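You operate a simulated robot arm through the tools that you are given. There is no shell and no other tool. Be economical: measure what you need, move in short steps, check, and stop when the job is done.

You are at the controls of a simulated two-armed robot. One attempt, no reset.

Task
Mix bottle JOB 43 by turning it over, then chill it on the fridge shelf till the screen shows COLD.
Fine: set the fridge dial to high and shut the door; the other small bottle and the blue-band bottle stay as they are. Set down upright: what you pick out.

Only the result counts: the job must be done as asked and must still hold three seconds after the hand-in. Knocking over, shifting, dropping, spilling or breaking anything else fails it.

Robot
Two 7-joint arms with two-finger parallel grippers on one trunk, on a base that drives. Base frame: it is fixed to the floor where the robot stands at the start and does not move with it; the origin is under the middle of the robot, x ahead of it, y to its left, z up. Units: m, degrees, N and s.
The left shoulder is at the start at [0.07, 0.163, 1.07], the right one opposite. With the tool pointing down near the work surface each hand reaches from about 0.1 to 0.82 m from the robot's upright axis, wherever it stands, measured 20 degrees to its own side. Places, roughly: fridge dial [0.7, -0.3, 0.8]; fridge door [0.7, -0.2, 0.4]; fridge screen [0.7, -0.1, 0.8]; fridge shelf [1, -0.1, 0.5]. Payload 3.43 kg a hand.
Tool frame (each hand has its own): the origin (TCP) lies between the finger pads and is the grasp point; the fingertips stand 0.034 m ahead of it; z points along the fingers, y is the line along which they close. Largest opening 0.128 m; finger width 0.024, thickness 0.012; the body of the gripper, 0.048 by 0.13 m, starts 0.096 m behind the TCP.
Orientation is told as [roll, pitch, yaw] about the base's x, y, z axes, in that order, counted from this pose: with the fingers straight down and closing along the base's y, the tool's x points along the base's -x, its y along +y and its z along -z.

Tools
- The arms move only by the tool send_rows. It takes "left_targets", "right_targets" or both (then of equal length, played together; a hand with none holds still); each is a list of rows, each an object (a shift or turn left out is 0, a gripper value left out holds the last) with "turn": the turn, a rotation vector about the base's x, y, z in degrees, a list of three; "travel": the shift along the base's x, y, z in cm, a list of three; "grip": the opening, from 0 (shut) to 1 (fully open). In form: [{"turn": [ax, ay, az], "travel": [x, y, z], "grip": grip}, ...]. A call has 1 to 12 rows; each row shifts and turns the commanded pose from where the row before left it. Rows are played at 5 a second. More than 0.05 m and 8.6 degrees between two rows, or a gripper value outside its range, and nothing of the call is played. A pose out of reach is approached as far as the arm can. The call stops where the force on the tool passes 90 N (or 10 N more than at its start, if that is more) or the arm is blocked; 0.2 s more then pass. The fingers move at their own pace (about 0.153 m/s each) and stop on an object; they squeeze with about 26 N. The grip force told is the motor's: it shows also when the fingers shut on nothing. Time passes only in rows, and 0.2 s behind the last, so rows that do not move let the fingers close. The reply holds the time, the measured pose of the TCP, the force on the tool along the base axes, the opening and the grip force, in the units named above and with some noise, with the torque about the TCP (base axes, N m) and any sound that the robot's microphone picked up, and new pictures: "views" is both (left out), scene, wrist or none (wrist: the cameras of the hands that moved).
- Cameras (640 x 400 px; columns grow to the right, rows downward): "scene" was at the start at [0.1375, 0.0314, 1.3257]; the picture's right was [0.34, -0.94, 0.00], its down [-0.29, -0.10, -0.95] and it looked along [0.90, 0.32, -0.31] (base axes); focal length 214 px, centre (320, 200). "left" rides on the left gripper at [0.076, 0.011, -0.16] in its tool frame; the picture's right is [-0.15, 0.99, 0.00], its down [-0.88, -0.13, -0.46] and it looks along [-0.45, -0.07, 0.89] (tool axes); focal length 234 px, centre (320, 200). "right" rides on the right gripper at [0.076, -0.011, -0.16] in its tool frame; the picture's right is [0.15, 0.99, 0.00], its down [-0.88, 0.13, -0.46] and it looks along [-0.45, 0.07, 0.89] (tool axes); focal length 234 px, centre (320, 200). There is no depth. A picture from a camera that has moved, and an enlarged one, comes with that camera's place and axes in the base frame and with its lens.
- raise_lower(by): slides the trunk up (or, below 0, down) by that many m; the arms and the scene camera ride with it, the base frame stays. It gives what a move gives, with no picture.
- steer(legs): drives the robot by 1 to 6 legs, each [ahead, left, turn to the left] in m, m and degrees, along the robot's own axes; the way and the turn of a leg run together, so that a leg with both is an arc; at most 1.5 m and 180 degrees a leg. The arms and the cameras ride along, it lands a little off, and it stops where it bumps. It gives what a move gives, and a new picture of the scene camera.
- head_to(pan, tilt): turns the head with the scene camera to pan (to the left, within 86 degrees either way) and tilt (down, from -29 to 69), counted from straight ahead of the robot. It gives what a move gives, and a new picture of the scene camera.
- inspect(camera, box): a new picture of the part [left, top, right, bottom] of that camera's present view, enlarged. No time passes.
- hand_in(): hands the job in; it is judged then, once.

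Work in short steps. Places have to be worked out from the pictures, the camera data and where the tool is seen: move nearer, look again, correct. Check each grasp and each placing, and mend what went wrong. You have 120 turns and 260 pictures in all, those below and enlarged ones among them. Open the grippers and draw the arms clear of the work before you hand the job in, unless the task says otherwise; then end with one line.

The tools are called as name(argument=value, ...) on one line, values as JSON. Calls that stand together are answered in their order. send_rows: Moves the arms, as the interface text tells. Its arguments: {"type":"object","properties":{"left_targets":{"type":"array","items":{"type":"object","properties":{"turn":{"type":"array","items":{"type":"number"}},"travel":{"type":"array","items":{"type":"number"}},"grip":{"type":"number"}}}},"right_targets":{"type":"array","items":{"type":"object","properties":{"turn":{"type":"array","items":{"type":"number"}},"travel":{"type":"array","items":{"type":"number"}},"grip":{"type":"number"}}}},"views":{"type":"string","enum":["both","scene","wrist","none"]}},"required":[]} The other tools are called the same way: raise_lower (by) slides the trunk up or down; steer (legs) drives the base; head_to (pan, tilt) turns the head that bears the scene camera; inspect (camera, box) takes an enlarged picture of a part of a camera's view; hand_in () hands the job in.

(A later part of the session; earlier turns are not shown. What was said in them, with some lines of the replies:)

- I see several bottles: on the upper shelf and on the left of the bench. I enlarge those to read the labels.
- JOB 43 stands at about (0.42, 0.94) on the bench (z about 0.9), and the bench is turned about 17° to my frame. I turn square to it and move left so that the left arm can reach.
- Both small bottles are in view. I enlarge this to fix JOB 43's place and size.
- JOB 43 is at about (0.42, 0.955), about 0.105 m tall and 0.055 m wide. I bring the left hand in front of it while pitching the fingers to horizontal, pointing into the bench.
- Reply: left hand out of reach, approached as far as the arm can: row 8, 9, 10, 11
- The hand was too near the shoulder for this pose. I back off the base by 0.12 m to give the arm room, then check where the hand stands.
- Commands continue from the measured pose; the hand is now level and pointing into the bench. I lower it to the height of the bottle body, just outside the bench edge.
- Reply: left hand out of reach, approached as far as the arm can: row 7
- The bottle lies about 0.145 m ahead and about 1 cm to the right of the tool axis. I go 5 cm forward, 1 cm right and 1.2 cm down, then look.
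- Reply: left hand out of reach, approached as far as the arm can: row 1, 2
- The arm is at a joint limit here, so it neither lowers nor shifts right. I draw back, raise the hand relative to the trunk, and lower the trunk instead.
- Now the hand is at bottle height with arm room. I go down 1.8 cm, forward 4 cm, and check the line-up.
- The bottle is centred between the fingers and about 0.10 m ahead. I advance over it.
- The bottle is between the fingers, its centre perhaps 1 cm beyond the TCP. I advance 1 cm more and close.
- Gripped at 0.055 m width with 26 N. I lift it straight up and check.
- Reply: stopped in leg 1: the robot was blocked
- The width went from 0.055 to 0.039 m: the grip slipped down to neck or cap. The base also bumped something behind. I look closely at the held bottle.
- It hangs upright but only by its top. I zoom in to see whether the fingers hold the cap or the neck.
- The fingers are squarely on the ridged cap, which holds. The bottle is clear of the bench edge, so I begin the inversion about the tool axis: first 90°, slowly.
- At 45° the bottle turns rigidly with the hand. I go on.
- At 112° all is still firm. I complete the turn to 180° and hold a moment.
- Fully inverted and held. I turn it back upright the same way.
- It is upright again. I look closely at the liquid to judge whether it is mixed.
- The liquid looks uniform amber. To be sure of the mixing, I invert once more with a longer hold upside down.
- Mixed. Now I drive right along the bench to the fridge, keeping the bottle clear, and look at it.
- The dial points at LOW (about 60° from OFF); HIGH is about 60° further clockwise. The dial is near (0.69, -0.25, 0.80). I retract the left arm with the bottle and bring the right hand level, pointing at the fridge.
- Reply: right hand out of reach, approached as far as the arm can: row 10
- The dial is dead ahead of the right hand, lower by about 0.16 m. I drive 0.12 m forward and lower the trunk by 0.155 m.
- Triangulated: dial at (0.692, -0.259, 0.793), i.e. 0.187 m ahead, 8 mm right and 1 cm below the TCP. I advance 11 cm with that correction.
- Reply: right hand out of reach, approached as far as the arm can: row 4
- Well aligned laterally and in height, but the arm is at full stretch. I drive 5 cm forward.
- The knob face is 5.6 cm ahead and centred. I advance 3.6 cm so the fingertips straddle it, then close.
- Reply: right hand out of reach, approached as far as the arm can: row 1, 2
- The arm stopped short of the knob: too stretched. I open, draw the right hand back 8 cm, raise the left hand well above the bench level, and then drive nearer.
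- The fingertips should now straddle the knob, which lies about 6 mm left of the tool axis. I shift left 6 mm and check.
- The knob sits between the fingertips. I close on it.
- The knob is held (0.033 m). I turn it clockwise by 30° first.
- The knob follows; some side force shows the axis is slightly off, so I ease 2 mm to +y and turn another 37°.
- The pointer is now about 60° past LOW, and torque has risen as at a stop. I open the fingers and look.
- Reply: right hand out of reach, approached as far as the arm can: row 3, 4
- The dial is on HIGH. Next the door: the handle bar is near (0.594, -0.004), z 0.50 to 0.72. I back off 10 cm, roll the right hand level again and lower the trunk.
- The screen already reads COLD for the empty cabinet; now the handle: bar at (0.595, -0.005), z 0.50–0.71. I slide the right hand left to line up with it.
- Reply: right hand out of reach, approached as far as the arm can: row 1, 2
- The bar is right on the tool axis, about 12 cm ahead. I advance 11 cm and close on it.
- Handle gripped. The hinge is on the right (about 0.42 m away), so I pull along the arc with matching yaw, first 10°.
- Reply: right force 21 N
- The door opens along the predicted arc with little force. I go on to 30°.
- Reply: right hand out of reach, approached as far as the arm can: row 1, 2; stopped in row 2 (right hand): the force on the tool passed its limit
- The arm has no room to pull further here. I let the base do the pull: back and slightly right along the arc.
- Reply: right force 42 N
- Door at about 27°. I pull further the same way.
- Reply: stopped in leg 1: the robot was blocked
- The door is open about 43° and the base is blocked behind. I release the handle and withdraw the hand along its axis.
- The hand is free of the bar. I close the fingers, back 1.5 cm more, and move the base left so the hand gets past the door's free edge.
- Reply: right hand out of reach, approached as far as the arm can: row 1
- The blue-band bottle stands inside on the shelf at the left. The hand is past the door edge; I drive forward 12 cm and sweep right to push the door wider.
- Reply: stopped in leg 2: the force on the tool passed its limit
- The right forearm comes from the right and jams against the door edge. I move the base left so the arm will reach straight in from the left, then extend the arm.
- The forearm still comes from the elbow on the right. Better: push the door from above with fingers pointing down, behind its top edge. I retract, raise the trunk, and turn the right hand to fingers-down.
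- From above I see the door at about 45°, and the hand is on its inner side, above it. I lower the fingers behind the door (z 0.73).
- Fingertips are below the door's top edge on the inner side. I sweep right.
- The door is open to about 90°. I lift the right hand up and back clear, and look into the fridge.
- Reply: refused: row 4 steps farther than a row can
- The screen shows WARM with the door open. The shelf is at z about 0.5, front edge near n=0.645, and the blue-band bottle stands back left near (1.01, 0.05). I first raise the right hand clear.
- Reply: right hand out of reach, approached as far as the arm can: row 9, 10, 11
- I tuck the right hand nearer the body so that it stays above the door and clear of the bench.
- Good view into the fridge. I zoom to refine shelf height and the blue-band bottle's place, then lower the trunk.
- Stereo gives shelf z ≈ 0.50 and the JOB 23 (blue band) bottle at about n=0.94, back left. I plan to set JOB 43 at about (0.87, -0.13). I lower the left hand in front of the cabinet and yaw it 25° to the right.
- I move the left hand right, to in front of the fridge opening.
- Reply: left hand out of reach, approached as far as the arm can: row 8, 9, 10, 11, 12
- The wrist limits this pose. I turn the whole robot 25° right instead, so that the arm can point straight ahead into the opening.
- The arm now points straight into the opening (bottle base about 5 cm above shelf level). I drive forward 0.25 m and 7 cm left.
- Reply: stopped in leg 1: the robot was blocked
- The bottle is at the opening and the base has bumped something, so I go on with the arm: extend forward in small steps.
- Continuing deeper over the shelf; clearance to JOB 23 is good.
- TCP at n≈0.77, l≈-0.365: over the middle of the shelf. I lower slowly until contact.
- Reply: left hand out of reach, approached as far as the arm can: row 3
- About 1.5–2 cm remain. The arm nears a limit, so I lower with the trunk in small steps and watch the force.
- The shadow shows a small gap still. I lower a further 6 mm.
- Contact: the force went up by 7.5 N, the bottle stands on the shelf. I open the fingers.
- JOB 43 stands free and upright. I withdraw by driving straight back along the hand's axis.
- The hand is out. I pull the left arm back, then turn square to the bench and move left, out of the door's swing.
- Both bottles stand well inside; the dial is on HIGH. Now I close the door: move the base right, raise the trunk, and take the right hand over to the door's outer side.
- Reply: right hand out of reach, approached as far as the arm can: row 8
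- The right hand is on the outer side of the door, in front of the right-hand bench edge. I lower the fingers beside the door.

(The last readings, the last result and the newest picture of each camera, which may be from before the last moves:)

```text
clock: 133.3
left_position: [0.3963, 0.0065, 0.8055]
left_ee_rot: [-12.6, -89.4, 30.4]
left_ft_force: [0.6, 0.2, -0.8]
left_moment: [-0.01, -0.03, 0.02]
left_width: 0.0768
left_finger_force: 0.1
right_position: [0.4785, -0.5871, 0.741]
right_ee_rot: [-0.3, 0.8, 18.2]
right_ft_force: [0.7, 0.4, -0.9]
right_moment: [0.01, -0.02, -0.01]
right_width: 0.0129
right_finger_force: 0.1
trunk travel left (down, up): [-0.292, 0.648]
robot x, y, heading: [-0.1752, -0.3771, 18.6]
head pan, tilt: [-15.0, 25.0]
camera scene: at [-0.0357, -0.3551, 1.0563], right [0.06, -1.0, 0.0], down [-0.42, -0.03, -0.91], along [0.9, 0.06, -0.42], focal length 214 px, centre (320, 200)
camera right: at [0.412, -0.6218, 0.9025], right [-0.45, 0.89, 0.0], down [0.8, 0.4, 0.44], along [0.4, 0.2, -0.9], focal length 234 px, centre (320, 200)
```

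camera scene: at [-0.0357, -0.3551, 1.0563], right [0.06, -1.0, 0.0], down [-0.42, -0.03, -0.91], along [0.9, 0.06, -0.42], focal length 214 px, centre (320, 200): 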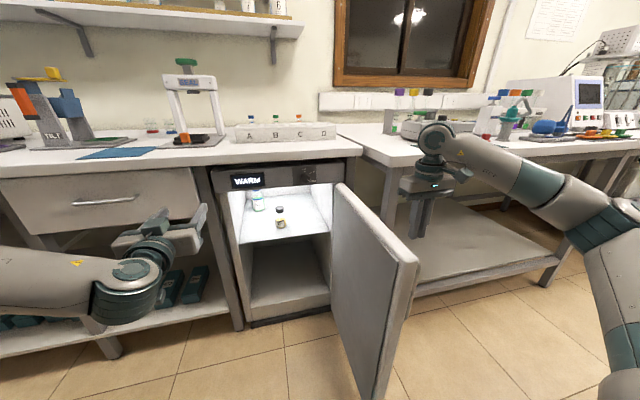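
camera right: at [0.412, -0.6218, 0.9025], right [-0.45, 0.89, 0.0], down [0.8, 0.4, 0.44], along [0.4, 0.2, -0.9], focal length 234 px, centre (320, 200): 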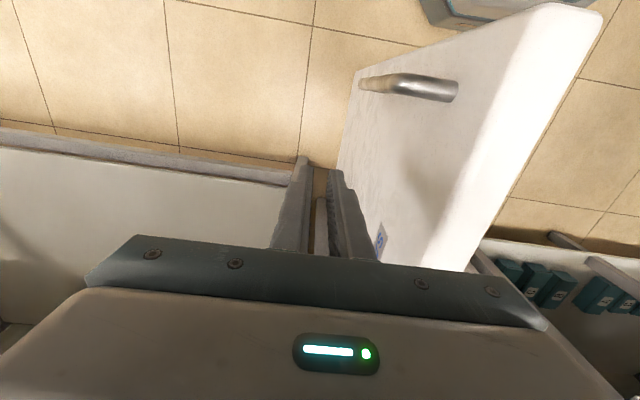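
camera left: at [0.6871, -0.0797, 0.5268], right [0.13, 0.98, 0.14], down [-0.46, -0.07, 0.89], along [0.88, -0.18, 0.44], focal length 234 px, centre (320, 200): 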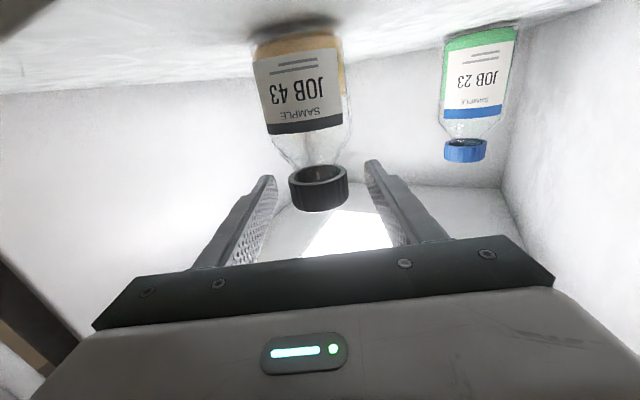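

The fingers are beside the door's outer face. I sweep left along the closing arc, while moving the left hand out of the way.

send_rows(right_targets=[{"travel": [-0.97, 3.54, 0]}, {"travel": [-0.97, 3.54, 0]}, {"travel": [-0.97, 3.54, 0]}, {"travel": [-0.97, 3.54, 0]}, {"travel": [-0.97, 3.54, 0]}, {"travel": [-0.97, 3.54, 0]}, {"travel": [1.0, 3.3, 0]}, {"travel": [1.0, 3.3, 0]}], left_targets=[{"travel": [-0.6, 1.6, 0.5]}, {"travel": [-0.6, 1.6, 0.5]}, {"travel": [-0.6, 1.6, 0.5]}, {"travel": [-0.6, 1.6, 0.5]}, {"travel": [-0.6, 1.6, 0.5]}, {"travel": [-0.6, 1.6, 0.5]}, {"travel": [-0.6, 1.6, 0.5]}, {"travel": [-0.6, 1.6, 0.5]}])

```text
clock: 135.1
left_position: [0.3466, 0.1369, 0.8485]
left_ee_rot: [-17.6, -89.3, 35.5]
left_ft_force: [-0.3, -0.4, -0.6]
left_moment: [0.0, -0.02, -0.03]
left_width: 0.0766
left_finger_force: 0.1
right_position: [0.4378, -0.3082, 0.7419]
right_ee_rot: [-0.5, 0.8, 18.3]
right_ft_force: [0.0, 0.8, -0.1]
right_moment: [0.01, -0.02, 0.01]
right_width: 0.0128
right_finger_force: 0.0
trunk travel left (down, up): [-0.292, 0.648]
robot x, y, heading: [-0.1781, -0.3758, 18.5]
head pan, tilt: [-15.0, 25.0]
camera scene: at [-0.0365, -0.3541, 1.0563], right [0.06, -1.0, 0.0], down [-0.42, -0.03, -0.91], along [0.9, 0.06, -0.42], focal length 214 px, centre (320, 200)
camera right: at [0.3707, -0.341, 0.9037], right [-0.45, 0.89, 0.0], down [0.8, 0.41, 0.44], along [0.4, 0.2, -0.9], focal length 234 px, centre (320, 200)
camera left: at [0.1904, 0.0992, 0.7751], right [-0.3, 0.94, 0.14], down [-0.39, -0.26, 0.89], along [0.87, 0.21, 0.44], focal length 234 px, centre (320, 200)
```

scene: 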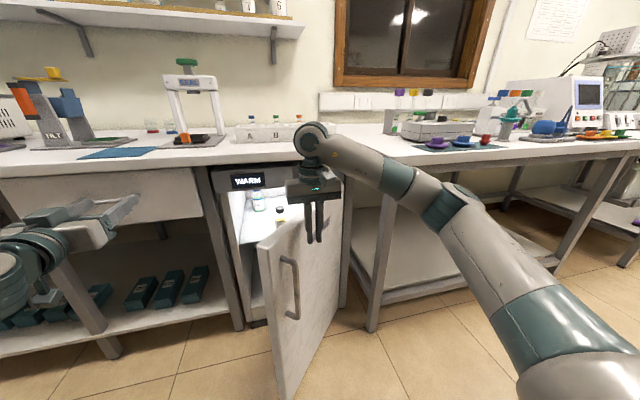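
right: 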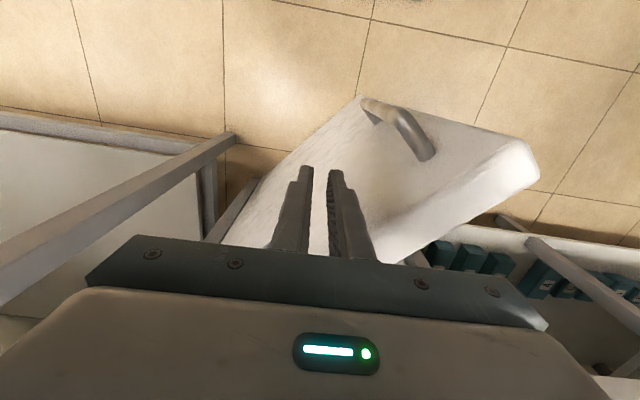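
left: 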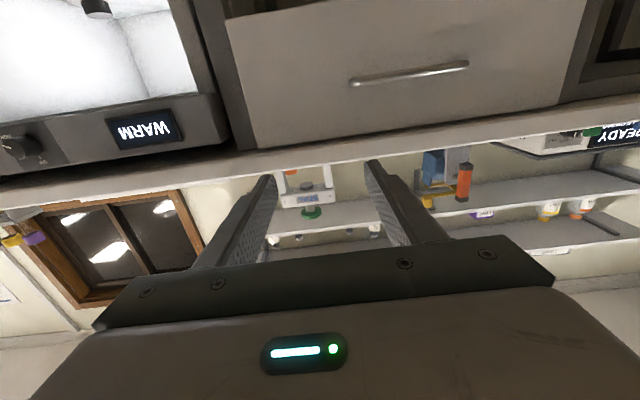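

The door has come to about 45°. I continue to about 15°.

send_rows(right_targets=[{"travel": [1.8, 3.3, 0]}, {"travel": [1.8, 3.3, 0]}, {"travel": [1.8, 3.3, 0]}, {"travel": [1.8, 3.3, 0]}, {"travel": [1.8, 3.3, 0]}])

```text
clock: 136.3
left_position: [0.3462, 0.137, 0.8483]
left_ee_rot: [-20.2, -89.2, 38.1]
left_ft_force: [-0.1, 0.2, -0.3]
left_moment: [-0.02, 0.02, -0.04]
left_width: 0.0766
left_finger_force: 0.2
right_position: [0.5244, -0.1424, 0.742]
right_ee_rot: [-0.4, 0.9, 18.4]
right_ft_force: [-0.4, 0.3, 0.5]
right_moment: [0.0, -0.03, -0.02]
right_width: 0.013
right_finger_force: 0.0
trunk travel left (down, up): [-0.292, 0.648]
robot x, y, heading: [-0.1744, -0.3765, 18.8]
head pan, tilt: [-15.0, 25.0]
camera scene: at [-0.0365, -0.3538, 1.0562], right [0.06, -1.0, 0.0], down [-0.42, -0.03, -0.91], along [0.9, 0.06, -0.42], focal length 214 px, centre (320, 200)
camera right: at [0.4579, -0.1745, 0.9033], right [-0.45, 0.89, 0.0], down [0.8, 0.41, 0.44], along [0.4, 0.2, -0.9], focal length 234 px, centre (320, 200)
```

scene: 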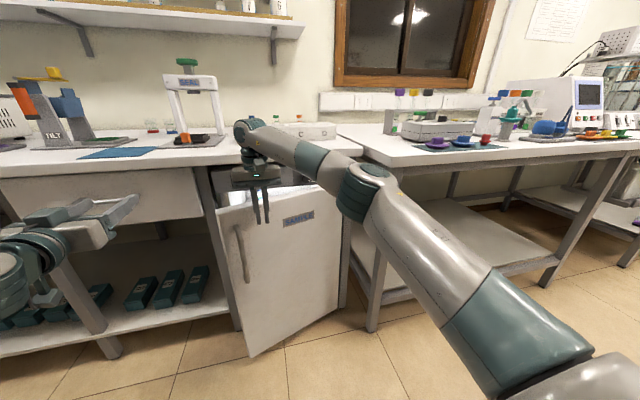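
right: 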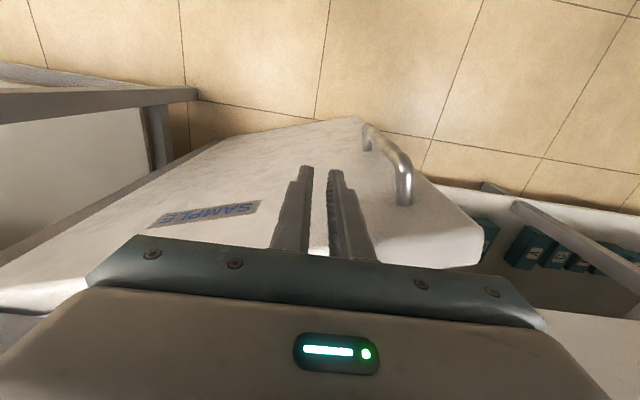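

The door is at about 15–20°. For the last push I tilt the fingers 45° forward so that the hand stays clear of the bench edge.

send_rows(right_targets=[{"turn": [2.38, -7.1, 0], "travel": [-0.8, -0.25, -0.6]}, {"turn": [2.38, -7.1, 0], "travel": [-0.8, -0.25, -0.6]}, {"turn": [2.38, -7.1, 0], "travel": [-0.8, -0.25, -0.6]}, {"turn": [2.38, -7.1, 0], "travel": [-0.8, -0.25, -0.6]}, {"turn": [2.38, -7.1, 0], "travel": [-0.4, -0.1, -0.6]}, {"turn": [2.38, -7.1, 0], "travel": [0, 0, -0.6]}, {"turn": [2.38, -7.1, 0], "travel": [0, 0, -0.6]}], views="none")

send_rows(right_targets=[{"travel": [2.4, 0.78, 0]}, {"travel": [2.4, 0.78, 0]}, {"travel": [2.4, 0.78, 0]}, {"travel": [2.4, 0.78, 0]}])

```text
clock: 137.9
left_position: [0.3473, 0.1356, 0.8488]
left_ee_rot: [-15.2, -89.4, 33.1]
left_ft_force: [0.3, 0.2, -0.2]
left_moment: [0.03, 0.0, 0.0]
left_width: 0.0766
left_finger_force: 0.0
right_position: [0.4908, -0.1555, 0.6985]
right_ee_rot: [0.0, -51.6, 18.0]
right_ft_force: [-0.3, 0.1, -0.4]
right_moment: [0.0, 0.04, -0.02]
right_width: 0.0131
right_finger_force: 0.0
trunk travel left (down, up): [-0.292, 0.648]
robot x, y, heading: [-0.1749, -0.3757, 18.7]
head pan, tilt: [-15.0, 25.0]
```

```text
clock: 138.9
left_position: [0.348, 0.137, 0.8484]
left_ee_rot: [-15.2, -89.2, 33.2]
left_ft_force: [-0.1, -1.3, 0.2]
left_moment: [0.0, -0.04, 0.01]
left_width: 0.0769
left_finger_force: 0.1
right_position: [0.5882, -0.1258, 0.6976]
right_ee_rot: [-0.1, -51.5, 18.2]
right_ft_force: [0.4, -0.2, 0.0]
right_moment: [-0.02, -0.02, 0.03]
right_width: 0.0128
right_finger_force: 0.0
trunk travel left (down, up): [-0.292, 0.648]
robot x, y, heading: [-0.1769, -0.3747, 18.7]
head pan, tilt: [-15.0, 25.0]
camera scene: at [-0.0359, -0.3545, 1.0562], right [0.06, -1.0, 0.0], down [-0.42, -0.03, -0.91], along [0.9, 0.06, -0.42], focal length 214 px, centre (320, 200)
camera right: at [0.4271, -0.1893, 0.738], right [-0.39, 0.91, -0.12], down [0.14, 0.18, 0.97], along [0.91, 0.37, -0.2], focal length 234 px, centre (320, 200)
```

scene: 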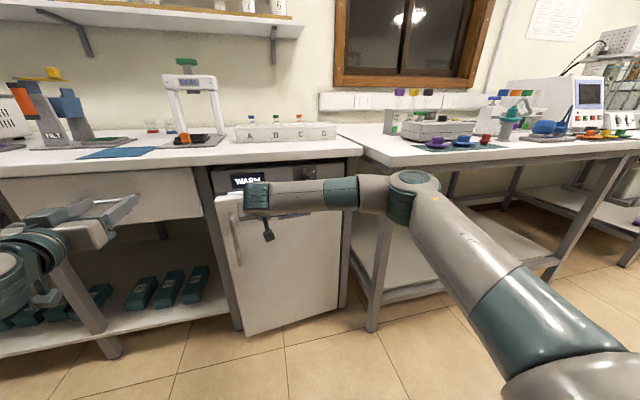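
right: 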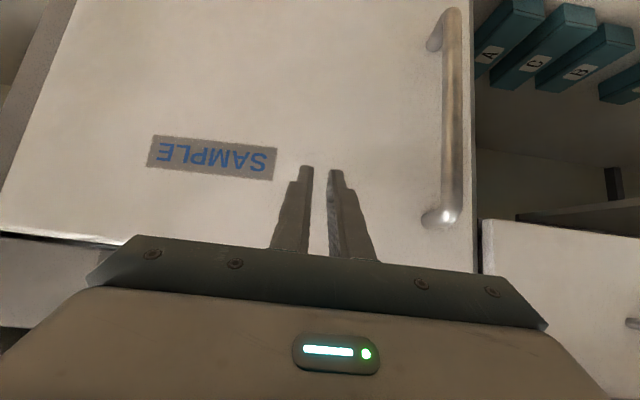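

Nearly shut. I push on in 1 cm steps until it seats.

send_rows(right_targets=[{"travel": [0.95, 0.31, 0]}, {"travel": [0.95, 0.31, 0]}, {"travel": [0.95, 0.31, 0]}, {"travel": [0.95, 0.31, 0]}, {"travel": [0.95, 0.31, 0]}, {"travel": [0.95, 0.31, 0]}])

inspect(camera="scene", box=[190, 150, 360, 350])

```text
clock: 140.3
left_position: [0.3429, 0.1342, 0.8511]
left_ee_rot: [-23.6, -89.6, 41.2]
left_ft_force: [-0.1, 0.4, -0.1]
left_moment: [0.03, -0.02, -0.03]
left_width: 0.0765
left_finger_force: 0.1
right_position: [0.6334, -0.1059, 0.6977]
right_ee_rot: [-0.3, -51.1, 18.3]
right_ft_force: [-65.3, -29.0, -5.2]
right_moment: [-0.41, 0.98, -0.96]
right_width: 0.0166
right_finger_force: 2.9
trunk travel left (down, up): [-0.292, 0.648]
robot x, y, heading: [-0.1765, -0.3776, 18.6]
head pan, tilt: [-15.0, 25.0]
camera scene: at [-0.0422, -0.3574, 1.0568], right [0.06, -1.0, 0.0], down [-0.42, -0.03, -0.91], along [0.91, 0.06, -0.42], focal length 214 px, centre (320, 200)
camera right: at [0.4734, -0.1709, 0.7406], right [-0.4, 0.91, -0.11], down [0.15, 0.19, 0.97], along [0.91, 0.37, -0.21], focal length 234 px, centre (320, 200)
```

scene: 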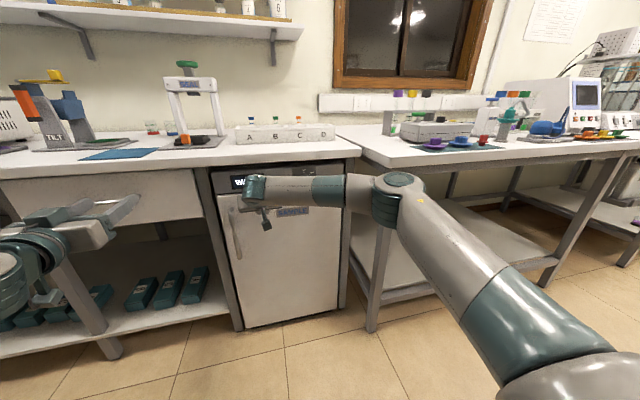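
right: 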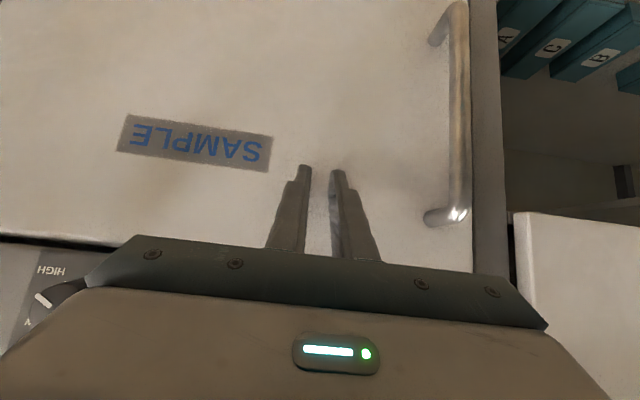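

```text
2.00 times, centred on (275, 250) of scene
camera zoom: at [-0.0422, -0.3574, 1.0568], right [0.06, -1.0, 0.0], down [-0.42, -0.03, -0.91], along [0.91, 0.06, -0.42], focal length 429 px, centre (410, 100)
```

zoom: 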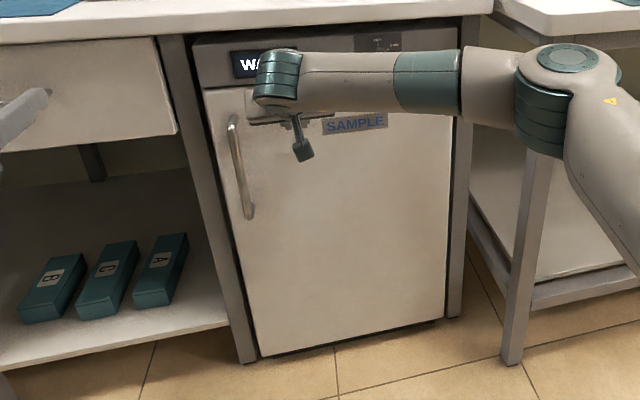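

The door is fully seated (65 N resistance). I withdraw the right hand and wait, watching the screen and dial.

send_rows(right_targets=[{"travel": [-1.5, -0.5, 0]}, {"travel": [-3.5, -1.1, 0]}, {"travel": [-3.8, -1.2, 0]}, {"travel": [-3.8, -1.2, 0]}, {"travel": [-3.8, -1.2, 0.5]}, {"travel": [-1, -3, 0.5]}, {"travel": [-1, -3, 0.5]}, {"travel": [-1, -3, 0.5]}], views="scene")

inspect(camera="scene", box=[200, 150, 360, 250])

```text
clock: 142.1
left_position: [0.3469, 0.1357, 0.8491]
left_ee_rot: [-13.5, -89.3, 31.4]
left_ft_force: [-0.5, 0.2, 0.2]
left_moment: [0.02, -0.01, -0.04]
left_width: 0.0765
left_finger_force: 0.0
right_position: [0.45, -0.2502, 0.7211]
right_ee_rot: [0.0, -51.6, 18.1]
right_ft_force: [-0.4, 0.1, 0.1]
right_moment: [0.0, -0.01, 0.01]
right_width: 0.0127
right_finger_force: 0.0
trunk travel left (down, up): [-0.292, 0.648]
robot x, y, heading: [-0.1711, -0.3751, 18.6]
head pan, tilt: [-15.0, 25.0]
camera scene: at [-0.0363, -0.3552, 1.0563], right [0.06, -1.0, 0.0], down [-0.42, -0.03, -0.91], along [0.9, 0.06, -0.42], focal length 214 px, centre (320, 200)
```

scene: 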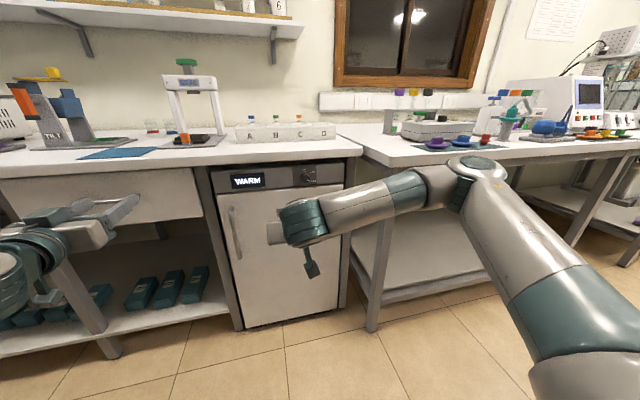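

```text
4.00 times, centred on (280, 200) of scene
camera zoom: at [-0.0363, -0.3552, 1.0563], right [0.06, -1.0, 0.0], down [-0.42, -0.03, -0.91], along [0.9, 0.06, -0.42], focal length 858 px, centre (480, 200)
```

zoom: 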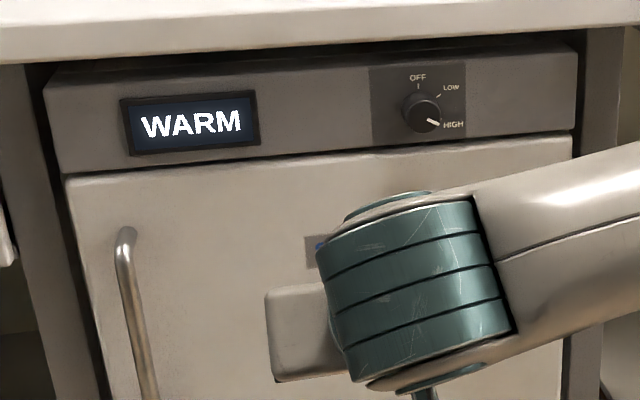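

Door shut, dial on HIGH. I back the base away a little and wait for the screen.

steer(legs=[[-0.08, 0, 0]])

send_rows(right_targets=[{}, {}, {}, {}, {}, {}, {}, {}, {}, {}, {}, {}], views="none")

send_rows(right_targets=[{}, {}, {}, {}, {}, {}, {}, {}, {}, {}, {}, {}], views="none")

send_rows(right_targets=[{}, {}, {}, {}, {}, {}, {}, {}, {}, {}, {}, {}], views="none")

send_rows(right_targets=[{}, {}, {}, {}, {}, {}, {}, {}, {}, {}, {}, {}], views="scene")

```text
clock: 143.3
left_position: [0.2892, 0.1123, 0.8505]
left_ee_rot: [-19.9, -89.3, 37.6]
left_ft_force: [-0.2, -0.7, -0.1]
left_moment: [-0.02, 0.04, -0.04]
left_width: 0.0766
left_finger_force: 0.0
right_position: [0.389, -0.2739, 0.7225]
right_ee_rot: [0.1, -51.8, 17.8]
right_ft_force: [-0.1, 0.6, 0.6]
right_moment: [0.0, 0.0, 0.02]
right_width: 0.0128
right_finger_force: 0.0
trunk travel left (down, up): [-0.292, 0.648]
robot x, y, heading: [-0.2335, -0.3977, 18.5]
head pan, tilt: [-15.0, 25.0]
stopped in leg 1: the robot was blocked; the commanded pose is now the measured one
camera scene: at [-0.0967, -0.3773, 1.0561], right [0.06, -1.0, 0.0], down [-0.42, -0.03, -0.91], along [0.9, 0.05, -0.42], focal length 214 px, centre (320, 200)
```

scene: 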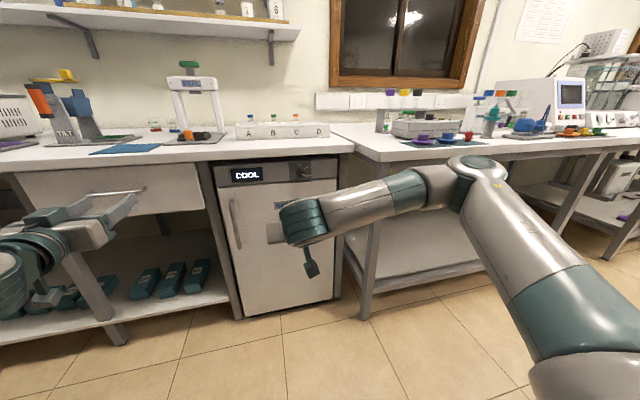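

```text
clock: 145.9
left_position: [0.2881, 0.1126, 0.8506]
left_ee_rot: [-22.3, -89.4, 39.9]
left_ft_force: [-0.1, 0.0, -0.2]
left_moment: [0.03, -0.03, -0.03]
left_width: 0.0768
left_finger_force: 0.0
right_position: [0.3888, -0.2737, 0.7228]
right_ee_rot: [0.1, -51.9, 17.9]
right_ft_force: [1.0, -0.2, 0.2]
right_moment: [0.01, -0.02, 0.01]
right_width: 0.0128
right_finger_force: 0.0
trunk travel left (down, up): [-0.292, 0.648]
robot x, y, heading: [-0.2363, -0.3989, 18.5]
head pan, tilt: [-15.0, 25.0]
```

```text
clock: 148.5
left_position: [0.2873, 0.1132, 0.8486]
left_ee_rot: [-22.1, -89.4, 39.8]
left_ft_force: [0.2, -0.3, -0.6]
left_moment: [0.03, -0.04, -0.01]
left_width: 0.0769
left_finger_force: 0.0
right_position: [0.3884, -0.274, 0.7212]
right_ee_rot: [0.1, -51.8, 17.9]
right_ft_force: [-0.7, 0.7, -0.5]
right_moment: [-0.01, 0.01, 0.0]
right_width: 0.0127
right_finger_force: 0.1
trunk travel left (down, up): [-0.292, 0.648]
robot x, y, heading: [-0.2377, -0.3987, 18.5]
head pan, tilt: [-15.0, 25.0]
```

```text
clock: 151.1
left_position: [0.2885, 0.1133, 0.85]
left_ee_rot: [-22.3, -89.4, 40.0]
left_ft_force: [-0.8, -0.3, 0.5]
left_moment: [0.0, 0.03, -0.02]
left_width: 0.077
left_finger_force: 0.1
right_position: [0.3894, -0.2736, 0.7233]
right_ee_rot: [0.1, -51.9, 17.9]
right_ft_force: [-0.5, 0.2, -0.6]
right_moment: [0.01, -0.03, 0.01]
right_width: 0.0126
right_finger_force: 0.1
trunk travel left (down, up): [-0.292, 0.648]
robot x, y, heading: [-0.2389, -0.3993, 18.7]
head pan, tilt: [-15.0, 25.0]
```

```text
clock: 153.7
left_position: [0.2886, 0.1121, 0.8497]
left_ee_rot: [-22.1, -89.5, 39.7]
left_ft_force: [-0.9, 0.8, -0.8]
left_moment: [-0.01, 0.03, -0.04]
left_width: 0.077
left_finger_force: 0.0
right_position: [0.3888, -0.2742, 0.7216]
right_ee_rot: [0.2, -51.8, 17.9]
right_ft_force: [-1.1, -1.1, -0.8]
right_moment: [-0.01, 0.02, 0.02]
right_width: 0.0129
right_finger_force: 0.1
trunk travel left (down, up): [-0.292, 0.648]
robot x, y, heading: [-0.2396, -0.3974, 18.5]
head pan, tilt: [-15.0, 25.0]
camera scene: at [-0.0971, -0.3774, 1.0563], right [0.06, -1.0, 0.0], down [-0.42, -0.03, -0.91], along [0.9, 0.05, -0.42], focal length 214 px, centre (320, 200)
```

scene: 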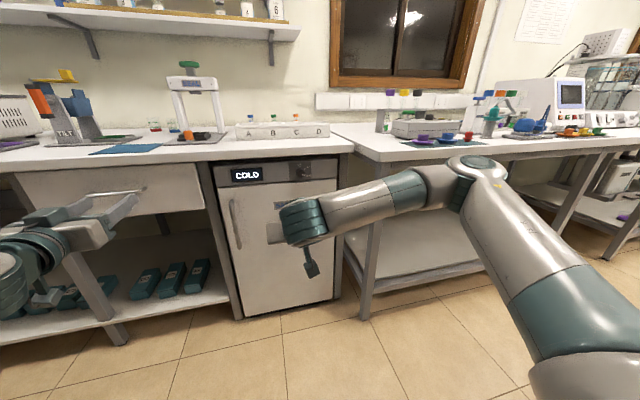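

The screen seems to read COLD. I open the right gripper, draw the hand up and away, and confirm by zoom.

send_rows(right_targets=[{"grip": 0.8, "travel": [-0.5, -1.5, 3]}, {"travel": [-0.5, -1.5, 3]}, {"travel": [0, -1.5, 3]}, {"travel": [0, -1.5, 3]}, {}, {}, {}, {}], views="none")

inspect(camera="scene", box=[200, 140, 360, 240])

head_to(pan=45, tilt=25)

```text
clock: 155.5
left_position: [0.2872, 0.1123, 0.8501]
left_ee_rot: [-22.1, -89.4, 39.9]
left_ft_force: [-0.4, -0.2, 0.1]
left_moment: [0.03, 0.01, -0.01]
left_width: 0.0767
left_finger_force: 0.0
right_position: [0.3774, -0.3351, 0.8437]
right_ee_rot: [0.1, -51.8, 17.8]
right_ft_force: [-0.3, -0.4, 1.0]
right_moment: [0.0, 0.0, -0.01]
right_width: 0.1022
right_finger_force: 0.0
trunk travel left (down, up): [-0.292, 0.648]
robot x, y, heading: [-0.2391, -0.4012, 18.5]
head pan, tilt: [-15.0, 25.0]
```

```text
4.00 times, centred on (280, 190) of scene
camera zoom: at [-0.0971, -0.3774, 1.0563], right [0.06, -1.0, 0.0], down [-0.42, -0.03, -0.91], along [0.9, 0.05, -0.42], focal length 858 px, centre (480, 240)
```

zoom: 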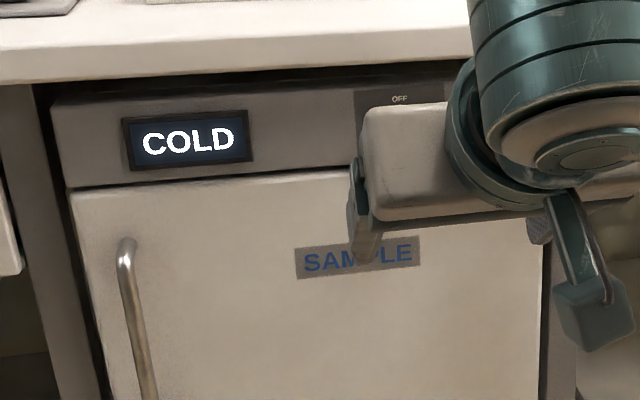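

```text
clock: 156.8
left_position: [0.2886, 0.1131, 0.8498]
left_ee_rot: [-22.2, -89.2, 39.7]
left_ft_force: [0.2, 0.5, 0.4]
left_moment: [0.01, -0.02, 0.02]
left_width: 0.077
left_finger_force: 0.1
right_position: [0.3761, -0.3372, 0.8436]
right_ee_rot: [0.1, -51.9, 17.8]
right_ft_force: [-0.2, -0.2, -0.5]
right_moment: [0.01, -0.02, 0.0]
right_width: 0.1022
right_finger_force: 0.0
trunk travel left (down, up): [-0.292, 0.648]
robot x, y, heading: [-0.2357, -0.4011, 18.7]
head pan, tilt: [45.0, 25.0]
camera scene: at [-0.1478, -0.3006, 1.0563], right [0.89, -0.45, 0.0], down [-0.19, -0.38, -0.91], along [0.41, 0.81, -0.42], focal length 214 px, centre (320, 200)
```

scene: 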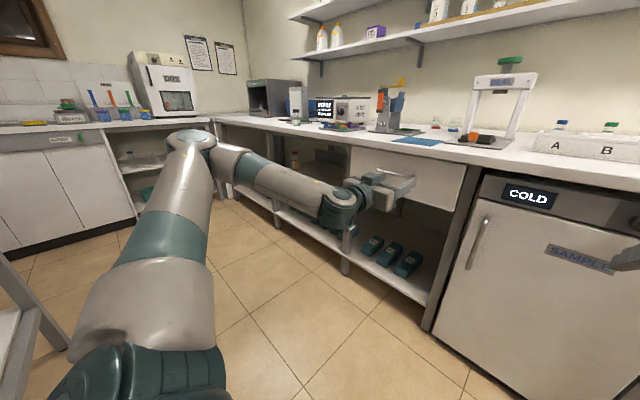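

The screen reads COLD, the door is shut, the dial is on HIGH, and nothing else in view has been disturbed. I hand in.

hand_in()

```text
The job is handed in.
```

JOB 43 was turned over twice to mix it and now stands upright on the fridge shelf. The door is shut, the dial is on HIGH and the screen reads COLD. The job is handed in, and I did not touch the other small bottle or the blue-band bottle.
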